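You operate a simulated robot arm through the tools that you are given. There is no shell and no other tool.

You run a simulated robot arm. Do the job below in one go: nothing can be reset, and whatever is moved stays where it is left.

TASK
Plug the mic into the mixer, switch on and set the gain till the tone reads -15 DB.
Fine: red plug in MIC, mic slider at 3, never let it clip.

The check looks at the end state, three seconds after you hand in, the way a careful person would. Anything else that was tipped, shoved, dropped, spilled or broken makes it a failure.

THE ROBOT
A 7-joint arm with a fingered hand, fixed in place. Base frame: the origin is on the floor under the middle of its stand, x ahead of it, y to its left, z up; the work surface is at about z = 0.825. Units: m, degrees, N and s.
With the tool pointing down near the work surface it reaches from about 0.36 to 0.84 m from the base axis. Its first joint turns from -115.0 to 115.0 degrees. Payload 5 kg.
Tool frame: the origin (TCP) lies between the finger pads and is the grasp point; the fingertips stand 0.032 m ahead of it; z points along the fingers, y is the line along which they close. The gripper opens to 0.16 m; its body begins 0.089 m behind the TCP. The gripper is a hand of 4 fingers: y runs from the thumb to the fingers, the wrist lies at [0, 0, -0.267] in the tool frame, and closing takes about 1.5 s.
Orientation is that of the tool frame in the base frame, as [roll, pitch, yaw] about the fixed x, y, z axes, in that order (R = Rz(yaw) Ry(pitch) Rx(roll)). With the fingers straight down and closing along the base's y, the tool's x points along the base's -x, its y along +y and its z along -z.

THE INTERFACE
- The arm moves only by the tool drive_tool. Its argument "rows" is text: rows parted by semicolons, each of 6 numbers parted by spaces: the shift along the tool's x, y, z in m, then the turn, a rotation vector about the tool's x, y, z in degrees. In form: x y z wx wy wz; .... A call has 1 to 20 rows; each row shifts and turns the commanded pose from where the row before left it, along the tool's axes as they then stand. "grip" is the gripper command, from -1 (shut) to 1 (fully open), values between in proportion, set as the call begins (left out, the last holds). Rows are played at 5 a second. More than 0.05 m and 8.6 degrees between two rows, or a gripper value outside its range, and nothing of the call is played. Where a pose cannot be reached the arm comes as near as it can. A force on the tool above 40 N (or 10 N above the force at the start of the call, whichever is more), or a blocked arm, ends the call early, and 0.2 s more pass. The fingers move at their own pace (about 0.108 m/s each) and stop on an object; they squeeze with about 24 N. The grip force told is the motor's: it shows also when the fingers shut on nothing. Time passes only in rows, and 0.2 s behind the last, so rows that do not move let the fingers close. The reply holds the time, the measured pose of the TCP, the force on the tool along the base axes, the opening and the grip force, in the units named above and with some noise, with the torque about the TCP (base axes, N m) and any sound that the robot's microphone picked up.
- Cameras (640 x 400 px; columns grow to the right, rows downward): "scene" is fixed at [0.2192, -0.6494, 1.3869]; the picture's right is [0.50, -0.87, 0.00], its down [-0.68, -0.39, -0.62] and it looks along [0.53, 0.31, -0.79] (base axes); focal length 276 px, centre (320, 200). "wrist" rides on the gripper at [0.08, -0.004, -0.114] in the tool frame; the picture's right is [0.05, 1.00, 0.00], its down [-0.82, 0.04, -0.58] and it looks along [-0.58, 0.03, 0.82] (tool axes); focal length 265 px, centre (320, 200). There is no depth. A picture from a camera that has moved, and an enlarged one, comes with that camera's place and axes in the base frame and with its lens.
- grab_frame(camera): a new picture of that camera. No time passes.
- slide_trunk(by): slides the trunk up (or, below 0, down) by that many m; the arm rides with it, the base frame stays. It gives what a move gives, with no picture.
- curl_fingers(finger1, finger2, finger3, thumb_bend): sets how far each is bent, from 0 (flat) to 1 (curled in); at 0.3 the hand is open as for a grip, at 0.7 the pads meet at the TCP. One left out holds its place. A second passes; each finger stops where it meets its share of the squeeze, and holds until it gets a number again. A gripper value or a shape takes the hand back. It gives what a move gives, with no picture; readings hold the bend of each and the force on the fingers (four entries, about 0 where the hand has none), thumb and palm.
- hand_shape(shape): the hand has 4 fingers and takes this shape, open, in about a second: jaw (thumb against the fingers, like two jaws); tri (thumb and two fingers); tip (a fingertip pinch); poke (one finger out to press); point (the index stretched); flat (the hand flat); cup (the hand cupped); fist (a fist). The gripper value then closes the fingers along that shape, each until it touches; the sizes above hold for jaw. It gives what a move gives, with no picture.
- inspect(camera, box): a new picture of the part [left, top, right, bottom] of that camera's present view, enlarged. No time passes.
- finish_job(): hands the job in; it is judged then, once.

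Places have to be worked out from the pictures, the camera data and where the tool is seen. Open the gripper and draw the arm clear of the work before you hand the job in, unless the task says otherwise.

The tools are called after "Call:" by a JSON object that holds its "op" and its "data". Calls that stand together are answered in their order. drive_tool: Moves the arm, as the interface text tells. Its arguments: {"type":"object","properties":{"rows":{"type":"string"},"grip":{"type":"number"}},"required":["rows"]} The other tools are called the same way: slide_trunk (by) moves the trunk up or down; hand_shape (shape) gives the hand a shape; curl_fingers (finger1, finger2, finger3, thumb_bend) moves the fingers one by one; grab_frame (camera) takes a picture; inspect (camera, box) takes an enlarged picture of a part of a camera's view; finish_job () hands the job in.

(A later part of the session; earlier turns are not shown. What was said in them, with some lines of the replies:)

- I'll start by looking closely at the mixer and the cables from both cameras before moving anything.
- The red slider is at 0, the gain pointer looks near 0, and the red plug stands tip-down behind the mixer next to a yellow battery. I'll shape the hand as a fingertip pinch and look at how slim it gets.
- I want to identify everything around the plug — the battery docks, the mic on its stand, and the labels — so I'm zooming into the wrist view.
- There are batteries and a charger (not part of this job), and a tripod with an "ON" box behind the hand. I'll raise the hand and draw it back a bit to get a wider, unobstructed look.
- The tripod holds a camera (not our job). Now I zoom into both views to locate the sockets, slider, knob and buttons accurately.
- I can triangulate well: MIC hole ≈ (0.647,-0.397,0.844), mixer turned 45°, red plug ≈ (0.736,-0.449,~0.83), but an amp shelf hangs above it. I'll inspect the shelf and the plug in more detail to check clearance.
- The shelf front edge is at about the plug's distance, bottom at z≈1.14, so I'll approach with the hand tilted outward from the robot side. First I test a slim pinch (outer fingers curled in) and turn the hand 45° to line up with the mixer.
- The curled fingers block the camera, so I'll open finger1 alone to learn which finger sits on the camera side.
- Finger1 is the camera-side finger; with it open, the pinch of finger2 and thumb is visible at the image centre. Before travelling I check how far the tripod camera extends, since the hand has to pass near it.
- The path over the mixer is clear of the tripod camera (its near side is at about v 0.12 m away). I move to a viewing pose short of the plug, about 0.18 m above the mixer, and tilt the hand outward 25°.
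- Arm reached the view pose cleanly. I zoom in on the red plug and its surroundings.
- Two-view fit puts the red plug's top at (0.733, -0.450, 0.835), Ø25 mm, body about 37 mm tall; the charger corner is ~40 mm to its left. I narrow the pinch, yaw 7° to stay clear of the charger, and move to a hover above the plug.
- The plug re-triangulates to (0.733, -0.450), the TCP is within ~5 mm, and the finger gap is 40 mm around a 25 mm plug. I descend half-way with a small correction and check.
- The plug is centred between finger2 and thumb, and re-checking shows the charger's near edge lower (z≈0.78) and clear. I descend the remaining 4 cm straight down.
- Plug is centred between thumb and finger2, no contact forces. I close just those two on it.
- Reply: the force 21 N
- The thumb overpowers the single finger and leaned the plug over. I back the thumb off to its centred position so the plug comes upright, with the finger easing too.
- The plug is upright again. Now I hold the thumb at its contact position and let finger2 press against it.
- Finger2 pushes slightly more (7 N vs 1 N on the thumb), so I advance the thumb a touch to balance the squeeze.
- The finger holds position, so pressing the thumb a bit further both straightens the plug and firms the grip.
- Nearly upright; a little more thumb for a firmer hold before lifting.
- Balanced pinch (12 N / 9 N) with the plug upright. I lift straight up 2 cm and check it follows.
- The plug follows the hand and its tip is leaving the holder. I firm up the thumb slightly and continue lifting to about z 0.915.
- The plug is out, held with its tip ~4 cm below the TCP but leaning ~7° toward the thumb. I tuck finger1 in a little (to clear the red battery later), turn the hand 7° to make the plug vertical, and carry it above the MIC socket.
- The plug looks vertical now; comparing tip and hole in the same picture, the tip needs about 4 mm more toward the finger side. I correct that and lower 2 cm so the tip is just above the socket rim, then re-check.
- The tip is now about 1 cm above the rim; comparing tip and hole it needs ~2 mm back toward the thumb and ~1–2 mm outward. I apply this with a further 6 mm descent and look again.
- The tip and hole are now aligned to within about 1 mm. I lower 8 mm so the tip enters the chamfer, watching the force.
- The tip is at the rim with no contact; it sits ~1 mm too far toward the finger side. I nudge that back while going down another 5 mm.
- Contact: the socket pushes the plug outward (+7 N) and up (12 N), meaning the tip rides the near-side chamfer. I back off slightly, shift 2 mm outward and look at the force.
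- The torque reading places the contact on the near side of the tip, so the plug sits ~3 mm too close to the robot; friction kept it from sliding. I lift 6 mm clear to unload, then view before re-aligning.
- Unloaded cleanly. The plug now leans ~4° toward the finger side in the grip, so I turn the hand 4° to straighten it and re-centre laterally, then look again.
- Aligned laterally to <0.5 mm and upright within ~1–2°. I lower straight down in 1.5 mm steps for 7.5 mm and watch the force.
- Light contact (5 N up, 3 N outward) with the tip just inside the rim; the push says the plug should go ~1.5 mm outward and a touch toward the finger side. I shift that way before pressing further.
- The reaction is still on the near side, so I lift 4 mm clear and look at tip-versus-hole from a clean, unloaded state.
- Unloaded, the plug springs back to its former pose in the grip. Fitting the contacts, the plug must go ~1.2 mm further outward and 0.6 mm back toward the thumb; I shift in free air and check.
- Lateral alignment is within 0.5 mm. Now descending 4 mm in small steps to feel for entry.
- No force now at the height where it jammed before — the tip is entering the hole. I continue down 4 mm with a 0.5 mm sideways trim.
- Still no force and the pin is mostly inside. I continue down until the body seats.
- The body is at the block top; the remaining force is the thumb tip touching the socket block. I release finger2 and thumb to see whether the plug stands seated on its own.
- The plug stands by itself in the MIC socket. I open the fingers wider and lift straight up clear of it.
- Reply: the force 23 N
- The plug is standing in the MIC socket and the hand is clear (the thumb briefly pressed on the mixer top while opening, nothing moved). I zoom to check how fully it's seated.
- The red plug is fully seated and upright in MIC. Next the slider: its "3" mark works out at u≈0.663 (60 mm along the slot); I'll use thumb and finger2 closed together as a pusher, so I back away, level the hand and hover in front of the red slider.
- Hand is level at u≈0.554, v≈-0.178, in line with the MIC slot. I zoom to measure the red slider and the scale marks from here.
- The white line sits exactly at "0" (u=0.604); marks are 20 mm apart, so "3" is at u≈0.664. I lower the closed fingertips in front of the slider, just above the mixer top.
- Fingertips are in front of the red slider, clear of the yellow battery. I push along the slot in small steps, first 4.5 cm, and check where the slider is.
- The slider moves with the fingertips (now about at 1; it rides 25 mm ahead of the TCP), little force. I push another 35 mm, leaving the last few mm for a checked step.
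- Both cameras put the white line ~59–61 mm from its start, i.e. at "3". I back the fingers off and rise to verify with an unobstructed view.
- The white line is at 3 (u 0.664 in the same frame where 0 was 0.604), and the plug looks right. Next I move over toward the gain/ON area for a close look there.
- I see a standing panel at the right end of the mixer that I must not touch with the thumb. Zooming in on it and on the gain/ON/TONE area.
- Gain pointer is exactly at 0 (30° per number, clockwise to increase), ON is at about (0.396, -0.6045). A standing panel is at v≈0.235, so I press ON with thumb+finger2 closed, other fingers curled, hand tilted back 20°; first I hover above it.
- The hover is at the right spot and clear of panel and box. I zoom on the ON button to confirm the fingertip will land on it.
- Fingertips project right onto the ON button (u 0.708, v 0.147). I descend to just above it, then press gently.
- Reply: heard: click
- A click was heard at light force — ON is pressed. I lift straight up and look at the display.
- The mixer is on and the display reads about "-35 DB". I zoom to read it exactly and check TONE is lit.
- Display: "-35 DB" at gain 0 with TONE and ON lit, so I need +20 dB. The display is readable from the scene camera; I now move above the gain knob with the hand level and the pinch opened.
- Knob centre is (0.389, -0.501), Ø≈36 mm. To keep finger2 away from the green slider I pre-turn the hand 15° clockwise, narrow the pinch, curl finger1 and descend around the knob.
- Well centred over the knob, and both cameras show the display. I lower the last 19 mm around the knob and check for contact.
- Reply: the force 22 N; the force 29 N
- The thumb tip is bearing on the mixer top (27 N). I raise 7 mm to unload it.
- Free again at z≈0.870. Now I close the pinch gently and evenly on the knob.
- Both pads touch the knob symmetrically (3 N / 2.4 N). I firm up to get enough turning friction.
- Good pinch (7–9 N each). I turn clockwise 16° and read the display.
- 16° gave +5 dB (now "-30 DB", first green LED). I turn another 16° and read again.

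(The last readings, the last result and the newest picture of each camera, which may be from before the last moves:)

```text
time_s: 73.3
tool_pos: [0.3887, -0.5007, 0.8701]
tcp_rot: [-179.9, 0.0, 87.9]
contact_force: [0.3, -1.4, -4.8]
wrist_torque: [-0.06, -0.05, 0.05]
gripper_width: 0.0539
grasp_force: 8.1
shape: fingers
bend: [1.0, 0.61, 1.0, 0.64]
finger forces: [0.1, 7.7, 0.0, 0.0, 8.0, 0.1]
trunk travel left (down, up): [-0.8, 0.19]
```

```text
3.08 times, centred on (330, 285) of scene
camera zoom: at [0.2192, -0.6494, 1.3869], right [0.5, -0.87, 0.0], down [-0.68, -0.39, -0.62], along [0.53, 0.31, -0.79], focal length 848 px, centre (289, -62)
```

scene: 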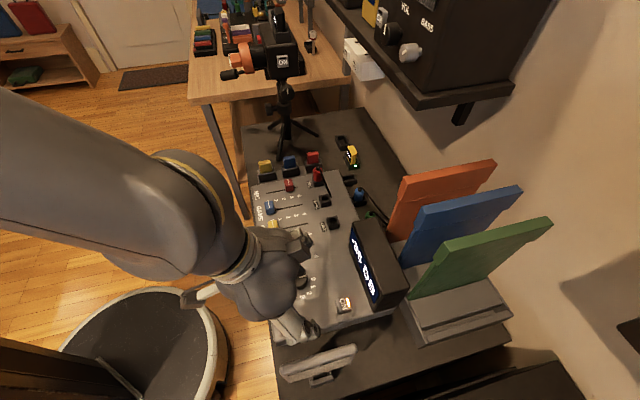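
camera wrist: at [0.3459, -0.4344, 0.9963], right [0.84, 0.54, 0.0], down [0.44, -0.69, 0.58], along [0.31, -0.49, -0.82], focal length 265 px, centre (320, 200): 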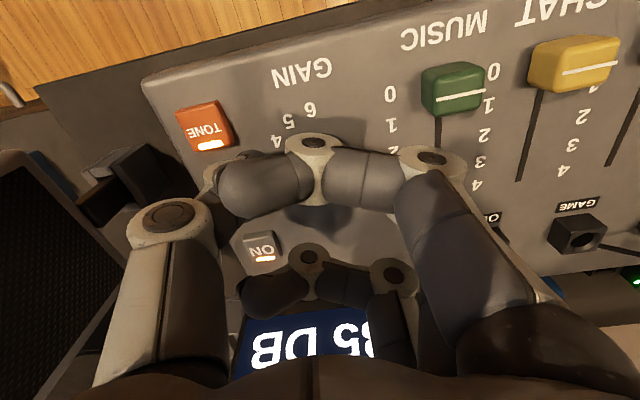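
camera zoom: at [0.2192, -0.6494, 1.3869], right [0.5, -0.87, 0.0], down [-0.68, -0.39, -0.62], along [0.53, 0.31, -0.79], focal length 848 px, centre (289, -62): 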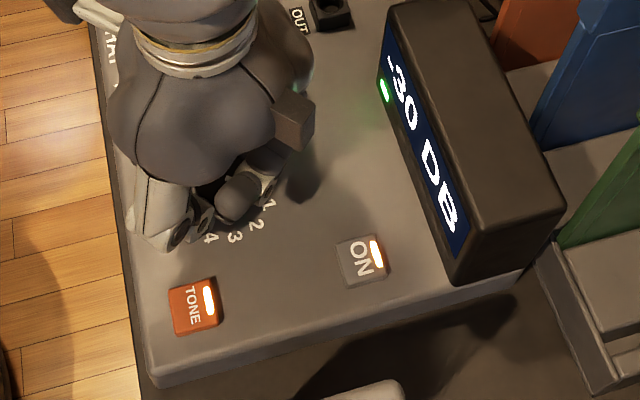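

Still "-30 DB" at ~32° — the readout seems to step by 5 dB, suggesting about 5 dB per number (so -15 near gain 4). I keep turning in small steps and reading.

Call:
{"op": "drive_tool", "data": {"rows": "0 0 0 0 0 4; 0 0 0 0 0 4; 0 0 0 0 0 4; 0 0 0 0 0 4; 0 0 0 0 0 0"}}

Call:
{"op": "inspect", "data": {"camera": "scene", "box": [240, 220, 420, 350]}}

Call:
{"op": "grab_frame", "data": {"camera": "wrist"}}

```text
time_s: 74.5
tool_pos: [0.3886, -0.4991, 0.8717]
tcp_rot: [-180.0, 0.1, 71.8]
contact_force: [2.1, 1.0, -4.5]
wrist_torque: [0.0, -0.14, 0.0]
gripper_width: 0.0539
grasp_force: 7.5
shape: fingers
bend: [1.0, 0.61, 1.0, 0.64]
finger forces: [0.0, 8.5, 0.0, 0.1, 6.4, 0.1]
trunk travel left (down, up): [-0.8, 0.19]
```

```text
3.08 times, centred on (330, 285) of scene
camera zoom: at [0.2192, -0.6494, 1.3869], right [0.5, -0.87, 0.0], down [-0.68, -0.39, -0.62], along [0.53, 0.31, -0.79], focal length 848 px, centre (289, -62)
```

zoom: 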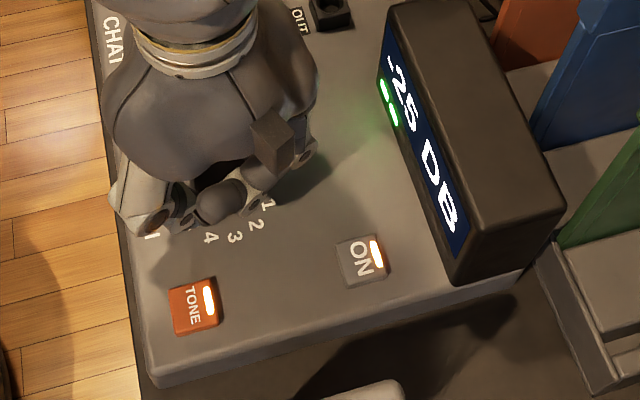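

```text
taken
camera wrist: at [0.4103, -0.4235, 0.9856], right [0.97, -0.26, 0.0], down [-0.21, -0.79, 0.58], along [-0.15, -0.56, -0.82], focal length 265 px, centre (320, 200)
```

wrist: 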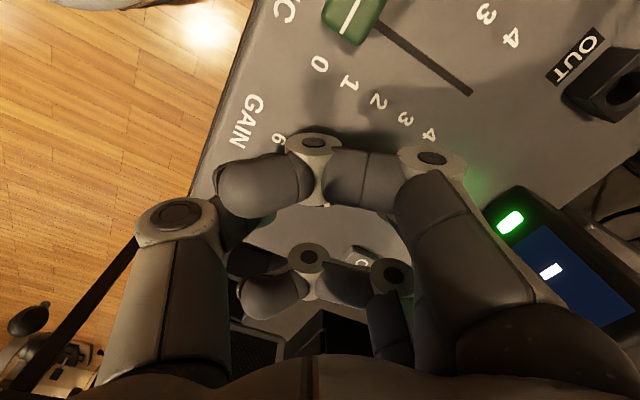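

"-25 DB" at 48°, consistent with 5 dB per number. I continue in 16° steps.

Call:
{"op": "drive_tool", "data": {"rows": "0 0 0 0 0 4; 0 0 0 0 0 4; 0 0 0 0 0 4; 0 0 0 0 0 4; 0 0 0 0 0 0"}}

Call:
{"op": "inspect", "data": {"camera": "scene", "box": [240, 220, 420, 350]}}

```text
time_s: 75.7
tool_pos: [0.3883, -0.5009, 0.8711]
tcp_rot: [-180.0, 0.1, 55.9]
contact_force: [2.1, 0.8, -1.3]
wrist_torque: [0.0, -0.08, 0.04]
gripper_width: 0.0541
grasp_force: 8.3
shape: fingers
bend: [1.0, 0.61, 1.0, 0.64]
finger forces: [0.0, 8.9, 0.0, 0.0, 7.2, 0.0]
trunk travel left (down, up): [-0.8, 0.19]
```

```text
3.08 times, centred on (330, 285) of scene
camera zoom: at [0.2192, -0.6494, 1.3869], right [0.5, -0.87, 0.0], down [-0.68, -0.39, -0.62], along [0.53, 0.31, -0.79], focal length 848 px, centre (289, -62)
```

zoom: 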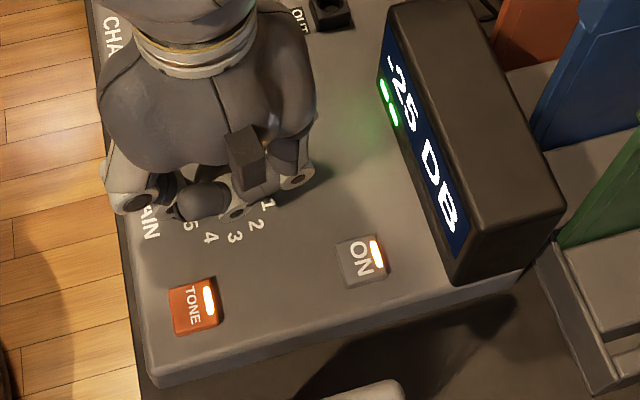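

Still "-25 DB" at 64° as expected. Two more 16° steps.

Call:
{"op": "drive_tool", "data": {"rows": "0 0 0 0 0 4; 0 0 0 0 0 4; 0 0 0 0 0 4; 0 0 0 0 0 4; 0 0 0 0 0 0"}}

Call:
{"op": "inspect", "data": {"camera": "scene", "box": [240, 220, 420, 350]}}

```text
time_s: 76.9
tool_pos: [0.3888, -0.501, 0.8708]
tcp_rot: [-180.0, 0.0, 39.9]
contact_force: [3.8, 1.3, -4.1]
wrist_torque: [-0.02, -0.09, 0.02]
gripper_width: 0.0537
grasp_force: 7.1
shape: fingers
bend: [1.0, 0.61, 1.0, 0.64]
finger forces: [0.1, 8.3, 0.1, 0.0, 7.3, 0.0]
trunk travel left (down, up): [-0.8, 0.19]
```

```text
3.08 times, centred on (330, 285) of scene
camera zoom: at [0.2192, -0.6494, 1.3869], right [0.5, -0.87, 0.0], down [-0.68, -0.39, -0.62], along [0.53, 0.31, -0.79], focal length 848 px, centre (289, -62)
```

zoom: 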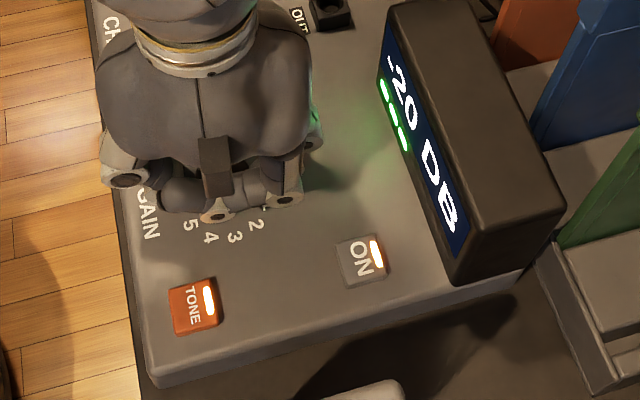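

"-20 DB" at 80°. Continuing in steps.

Call:
{"op": "drive_tool", "data": {"rows": "0 0 0 0 0 4; 0 0 0 0 0 4; 0 0 0 0 0 4; 0 0 0 0 0 4; 0 0 0 0 0 0"}}

Call:
{"op": "inspect", "data": {"camera": "scene", "box": [240, 220, 420, 350]}}

```text
time_s: 78.1
tool_pos: [0.3889, -0.5018, 0.8706]
tcp_rot: [180.0, -0.1, 23.9]
contact_force: [3.1, -0.2, -2.1]
wrist_torque: [-0.05, -0.08, 0.02]
gripper_width: 0.0538
grasp_force: 7.8
shape: fingers
bend: [1.0, 0.61, 1.0, 0.64]
finger forces: [0.0, 8.8, 0.0, 0.1, 7.2, 0.0]
trunk travel left (down, up): [-0.8, 0.19]
```

```text
3.08 times, centred on (330, 285) of scene
camera zoom: at [0.2192, -0.6494, 1.3869], right [0.5, -0.87, 0.0], down [-0.68, -0.39, -0.62], along [0.53, 0.31, -0.79], focal length 848 px, centre (289, -62)
```

zoom: 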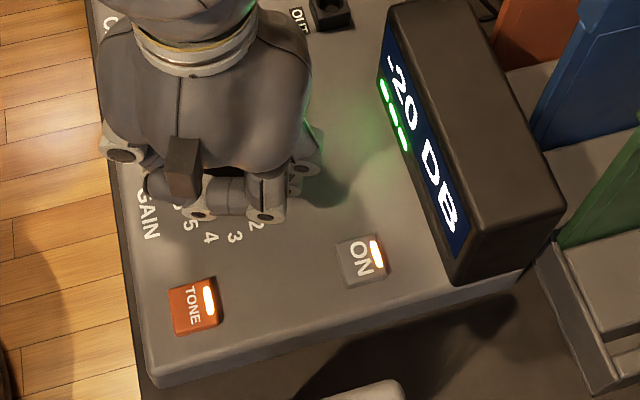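

Still "-20 DB" at 96°, as predicted. Next 12°, then read.

Call:
{"op": "drive_tool", "data": {"rows": "0 0 0 0 0 4; 0 0 0 0 0 4; 0 0 0 0 0 4; 0 0 0 0 0 0"}}

Call:
{"op": "inspect", "data": {"camera": "scene", "box": [240, 220, 420, 350]}}

```text
time_s: 79.1
tool_pos: [0.3888, -0.5003, 0.8706]
tcp_rot: [-180.0, 0.0, 11.9]
contact_force: [3.7, -1.0, 0.8]
wrist_torque: [-0.13, -0.09, 0.01]
gripper_width: 0.0536
grasp_force: 8.0
shape: fingers
bend: [1.0, 0.61, 1.0, 0.65]
finger forces: [0.0, 9.3, 0.1, 0.0, 6.5, 0.1]
trunk travel left (down, up): [-0.8, 0.19]
```

```text
3.08 times, centred on (330, 285) of scene
camera zoom: at [0.2192, -0.6494, 1.3869], right [0.5, -0.87, 0.0], down [-0.68, -0.39, -0.62], along [0.53, 0.31, -0.79], focal length 848 px, centre (289, -62)
```

zoom: 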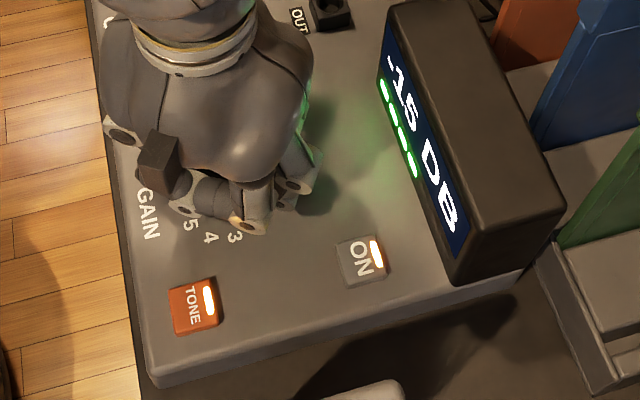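

It reads "-15 DB" at 108° (just past the step). To sit in the middle of that reading I turn 12° more to gain 4 and confirm.

Call:
{"op": "drive_tool", "data": {"rows": "0 0 0 0 0 4; 0 0 0 0 0 4; 0 0 0 0 0 4; 0 0 0 0 0 0"}}

Call:
{"op": "inspect", "data": {"camera": "scene", "box": [240, 220, 420, 350]}}

Call:
{"op": "grab_frame", "data": {"camera": "wrist"}}

```text
time_s: 80.1
tool_pos: [0.3879, -0.5012, 0.8702]
tcp_rot: [180.0, 0.0, 0.0]
contact_force: [4.2, 0.0, 2.6]
wrist_torque: [-0.09, -0.1, 0.04]
gripper_width: 0.0535
grasp_force: 8.7
shape: fingers
bend: [1.0, 0.61, 1.0, 0.65]
finger forces: [0.0, 9.0, 0.0, 0.0, 8.2, 0.1]
trunk travel left (down, up): [-0.8, 0.19]
```

```text
3.08 times, centred on (330, 285) of scene
camera zoom: at [0.2192, -0.6494, 1.3869], right [0.5, -0.87, 0.0], down [-0.68, -0.39, -0.62], along [0.53, 0.31, -0.79], focal length 848 px, centre (289, -62)
```

zoom: 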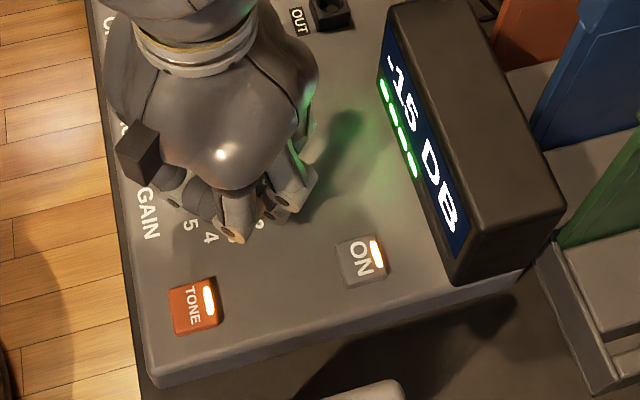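

```text
taken
camera wrist: at [0.4707, -0.4968, 0.9849], right [0.05, -1.0, 0.0], down [-0.82, -0.04, 0.58], along [-0.58, -0.03, -0.82], focal length 265 px, centre (320, 200)
```

wrist: 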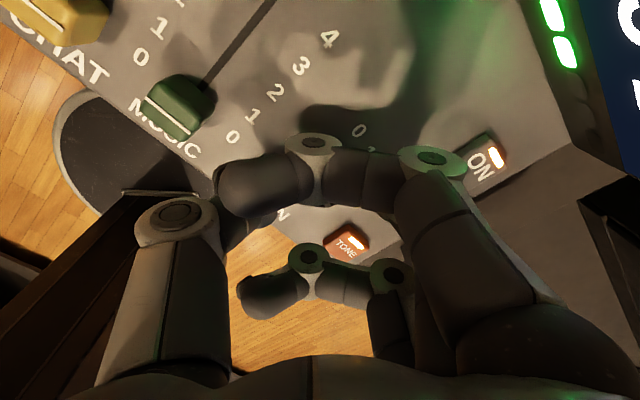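

Display holds "-15 DB" at gain 4. I open the pinch just enough to free the knob, then lift straight up.

Call:
{"op": "curl_fingers", "data": {"finger2": 0.595, "thumb_bend": 0.595}}

Call:
{"op": "drive_tool", "data": {"rows": "0 0 -0.005 0 0 0; 0 0 -0.01 0 0 0; 0 0 -0.02 0 0 0; 0 0 -0.04 0 0 0; 0 0 -0.04 0 0 0; 0 0 0 0 0 0"}}

Call:
{"op": "inspect", "data": {"camera": "scene", "box": [240, 220, 420, 350]}}

Call:
{"op": "grab_frame", "data": {"camera": "wrist"}}

```text
time_s: 81.1
tool_pos: [0.3871, -0.5019, 0.8695]
tcp_rot: [-180.0, 0.0, -0.1]
contact_force: [-0.3, 0.3, 0.2]
wrist_torque: [-0.05, 0.02, -0.01]
gripper_width: 0.0559
grasp_force: 0.0
shape: fingers
bend: [1.0, 0.59, 1.0, 0.59]
finger forces: [0.0, 0.1, 0.1, 0.0, 0.0, 0.1]
trunk travel left (down, up): [-0.8, 0.19]
```

```text
time_s: 82.5
tool_pos: [0.391, -0.5015, 0.9843]
tcp_rot: [-180.0, 0.0, -0.2]
contact_force: [-0.2, -0.3, 0.2]
wrist_torque: [0.0, 0.0, 0.02]
gripper_width: 0.0559
grasp_force: 0.1
shape: fingers
bend: [1.0, 0.59, 1.0, 0.59]
finger forces: [0.0, 0.0, 0.0, 0.0, 0.0, 0.0]
trunk travel left (down, up): [-0.8, 0.19]
```

```text
3.08 times, centred on (330, 285) of scene
camera zoom: at [0.2192, -0.6494, 1.3869], right [0.5, -0.87, 0.0], down [-0.68, -0.39, -0.62], along [0.53, 0.31, -0.79], focal length 848 px, centre (289, -62)
```

zoom: 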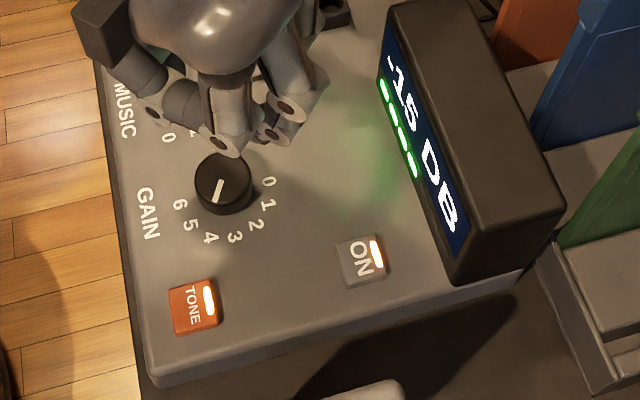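

```text
taken
camera wrist: at [0.4736, -0.4971, 1.0988], right [0.05, -1.0, 0.0], down [-0.81, -0.04, 0.58], along [-0.58, -0.03, -0.82], focal length 265 px, centre (320, 200)
```

wrist: 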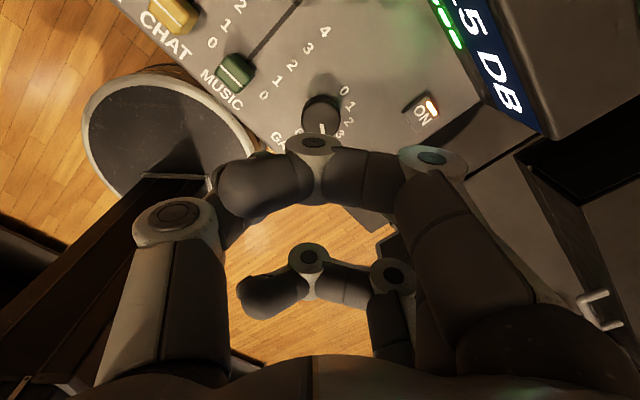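

Gain pointer rests on 4 and the display reads "-15 DB". I raise the arm well clear and open the hand.

Call:
{"op": "drive_tool", "data": {"rows": "0 0 -0.045 0 0 0; 0 0 -0.045 0 0 0; 0 0 -0.045 0 0 0; 0 0 -0.045 0 0 0; 0 0 -0.045 0 0 0; 0 0 -0.03 0 0 0; 0 0 0 0 0 0"}}

Call:
{"op": "hand_shape", "data": {"shape": "jaw"}}

Call:
{"op": "grab_frame", "data": {"camera": "scene"}}

Call:
{"op": "grab_frame", "data": {"camera": "wrist"}}

```text
time_s: 84.1
tool_pos: [0.3904, -0.5034, 1.2417]
tcp_rot: [-180.0, -0.1, -0.1]
contact_force: [-0.6, -0.5, 0.2]
wrist_torque: [-0.01, 0.03, 0.01]
gripper_width: 0.0556
grasp_force: 0.1
shape: fingers
bend: [1.0, 0.59, 1.0, 0.59]
finger forces: [0.0, 0.0, 0.1, 0.1, 0.0, 0.0]
trunk travel left (down, up): [-0.8, 0.19]
```

```text
time_s: 85.0
tool_pos: [0.3906, -0.5032, 1.2406]
tcp_rot: [180.0, 0.0, -0.1]
contact_force: [-0.5, 0.1, 0.1]
wrist_torque: [0.02, 0.02, -0.01]
gripper_width: 0.1602
grasp_force: 0.1
shape: jaw
bend: [0.3, 0.3, 0.3, 0.3]
finger forces: [0.1, 0.1, 0.1, 0.1, 0.0, 0.0]
trunk travel left (down, up): [-0.8, 0.19]
```

```text
taken
```

scene: 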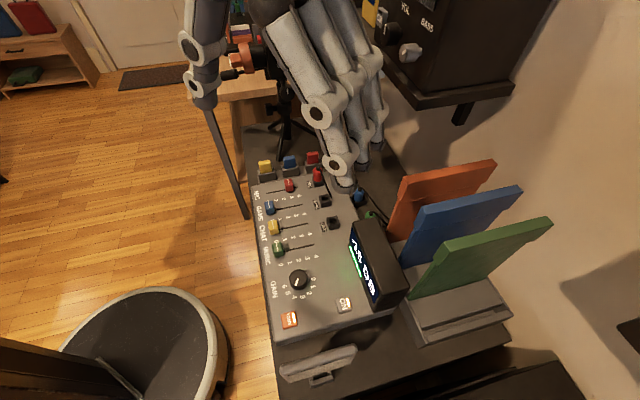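

```text
taken
camera wrist: at [0.4722, -0.4977, 1.3562], right [0.05, -1.0, 0.0], down [-0.82, -0.04, 0.58], along [-0.58, -0.03, -0.82], focal length 265 px, centre (320, 200)
```

wrist: 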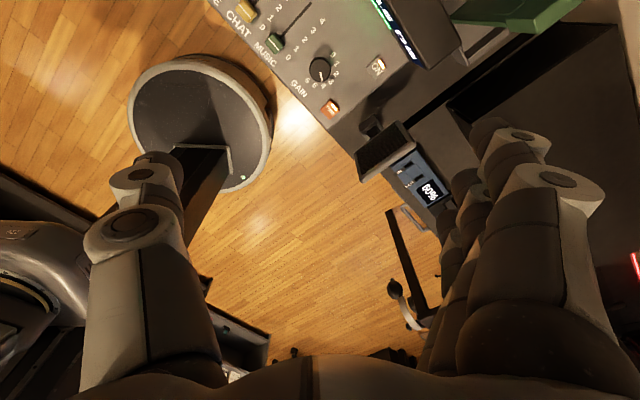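

Everything is up and open. I shift the arm a bit further away from the mixer and do a final check of plug, slider, display and surroundings.

Call:
{"op": "drive_tool", "data": {"rows": "-0.01 -0.045 0 0 0 0; -0.01 -0.045 0 0 0 0; -0.01 -0.045 0 0 0 0; -0.01 -0.045 0 0 0 0; 0 0 0 0 0 0"}}

Call:
{"op": "inspect", "data": {"camera": "scene", "box": [240, 140, 400, 240]}}

Call:
{"op": "inspect", "data": {"camera": "scene", "box": [240, 220, 420, 350]}}

Call:
{"op": "grab_frame", "data": {"camera": "scene"}}

```text
time_s: 86.2
tool_pos: [0.3552, -0.3237, 1.2385]
tcp_rot: [-180.0, 0.1, 0.0]
contact_force: [-0.2, -0.1, 0.5]
wrist_torque: [0.04, 0.01, 0.02]
gripper_width: 0.16
grasp_force: 0.0
shape: jaw
bend: [0.3, 0.3, 0.3, 0.3]
finger forces: [0.1, 0.0, 0.0, 0.0, 0.1, 0.1]
trunk travel left (down, up): [-0.8, 0.19]
```

```text
4.00 times, centred on (320, 190) of scene
camera zoom: at [0.2192, -0.6494, 1.3869], right [0.5, -0.87, 0.0], down [-0.68, -0.39, -0.62], along [0.53, 0.31, -0.79], focal length 1102 px, centre (320, 240)
```

zoom: 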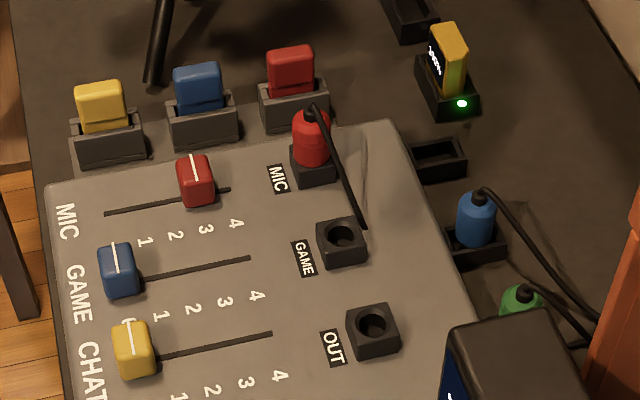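

```text
3.08 times, centred on (330, 285) of scene
camera zoom: at [0.2192, -0.6494, 1.3869], right [0.5, -0.87, 0.0], down [-0.68, -0.39, -0.62], along [0.53, 0.31, -0.79], focal length 848 px, centre (289, -62)
```

zoom: 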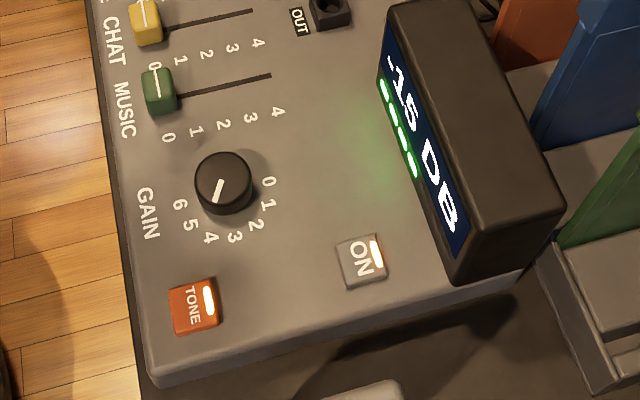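

```text
taken
```

scene: 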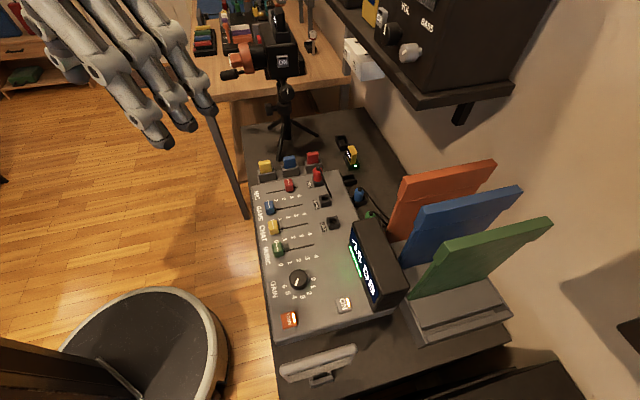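

Final check: red plug seated upright in MIC, MIC slider at 3, the other sliders at 0, ON and TONE lit, gain at 4, display at "-15 DB" with only green LEDs. Batteries, other plugs and stands look as they were, and the hand is open and clear, so I hand in.

Call:
{"op": "finish_job", "data": {}}

```text
The job is handed in.
```

The job is handed in. The red plug is in MIC, the mixer is on, and the display reads -15 DB with the tone running. I don't have the check's result.

- **Plug:** it stands upright and fully seated in the MIC socket. The first few tries caught on the rim, so I re-aligned it before it went in without force.
- **MIC slider:** it sits at 3, measured to within about a tenth of a mark from the camera. The other sliders are still at 0.
- **Gain:** I turned it up from 0 in small steps. The display steps in 5 dB, at about 5 dB per number. I stopped at 4, in the middle of the range that reads -15.
- **Clipping:** only green lights showed at every reading, and the highest reading was -15 DB.
- **Contact:** the thumb pressed on the mixer top twice, with about 20 to 27 N. I also leaned the plug in its holder at first, then let it stand upright again. Nothing else looks moved in the last pictures.

The hand is open and clear of the mixer.
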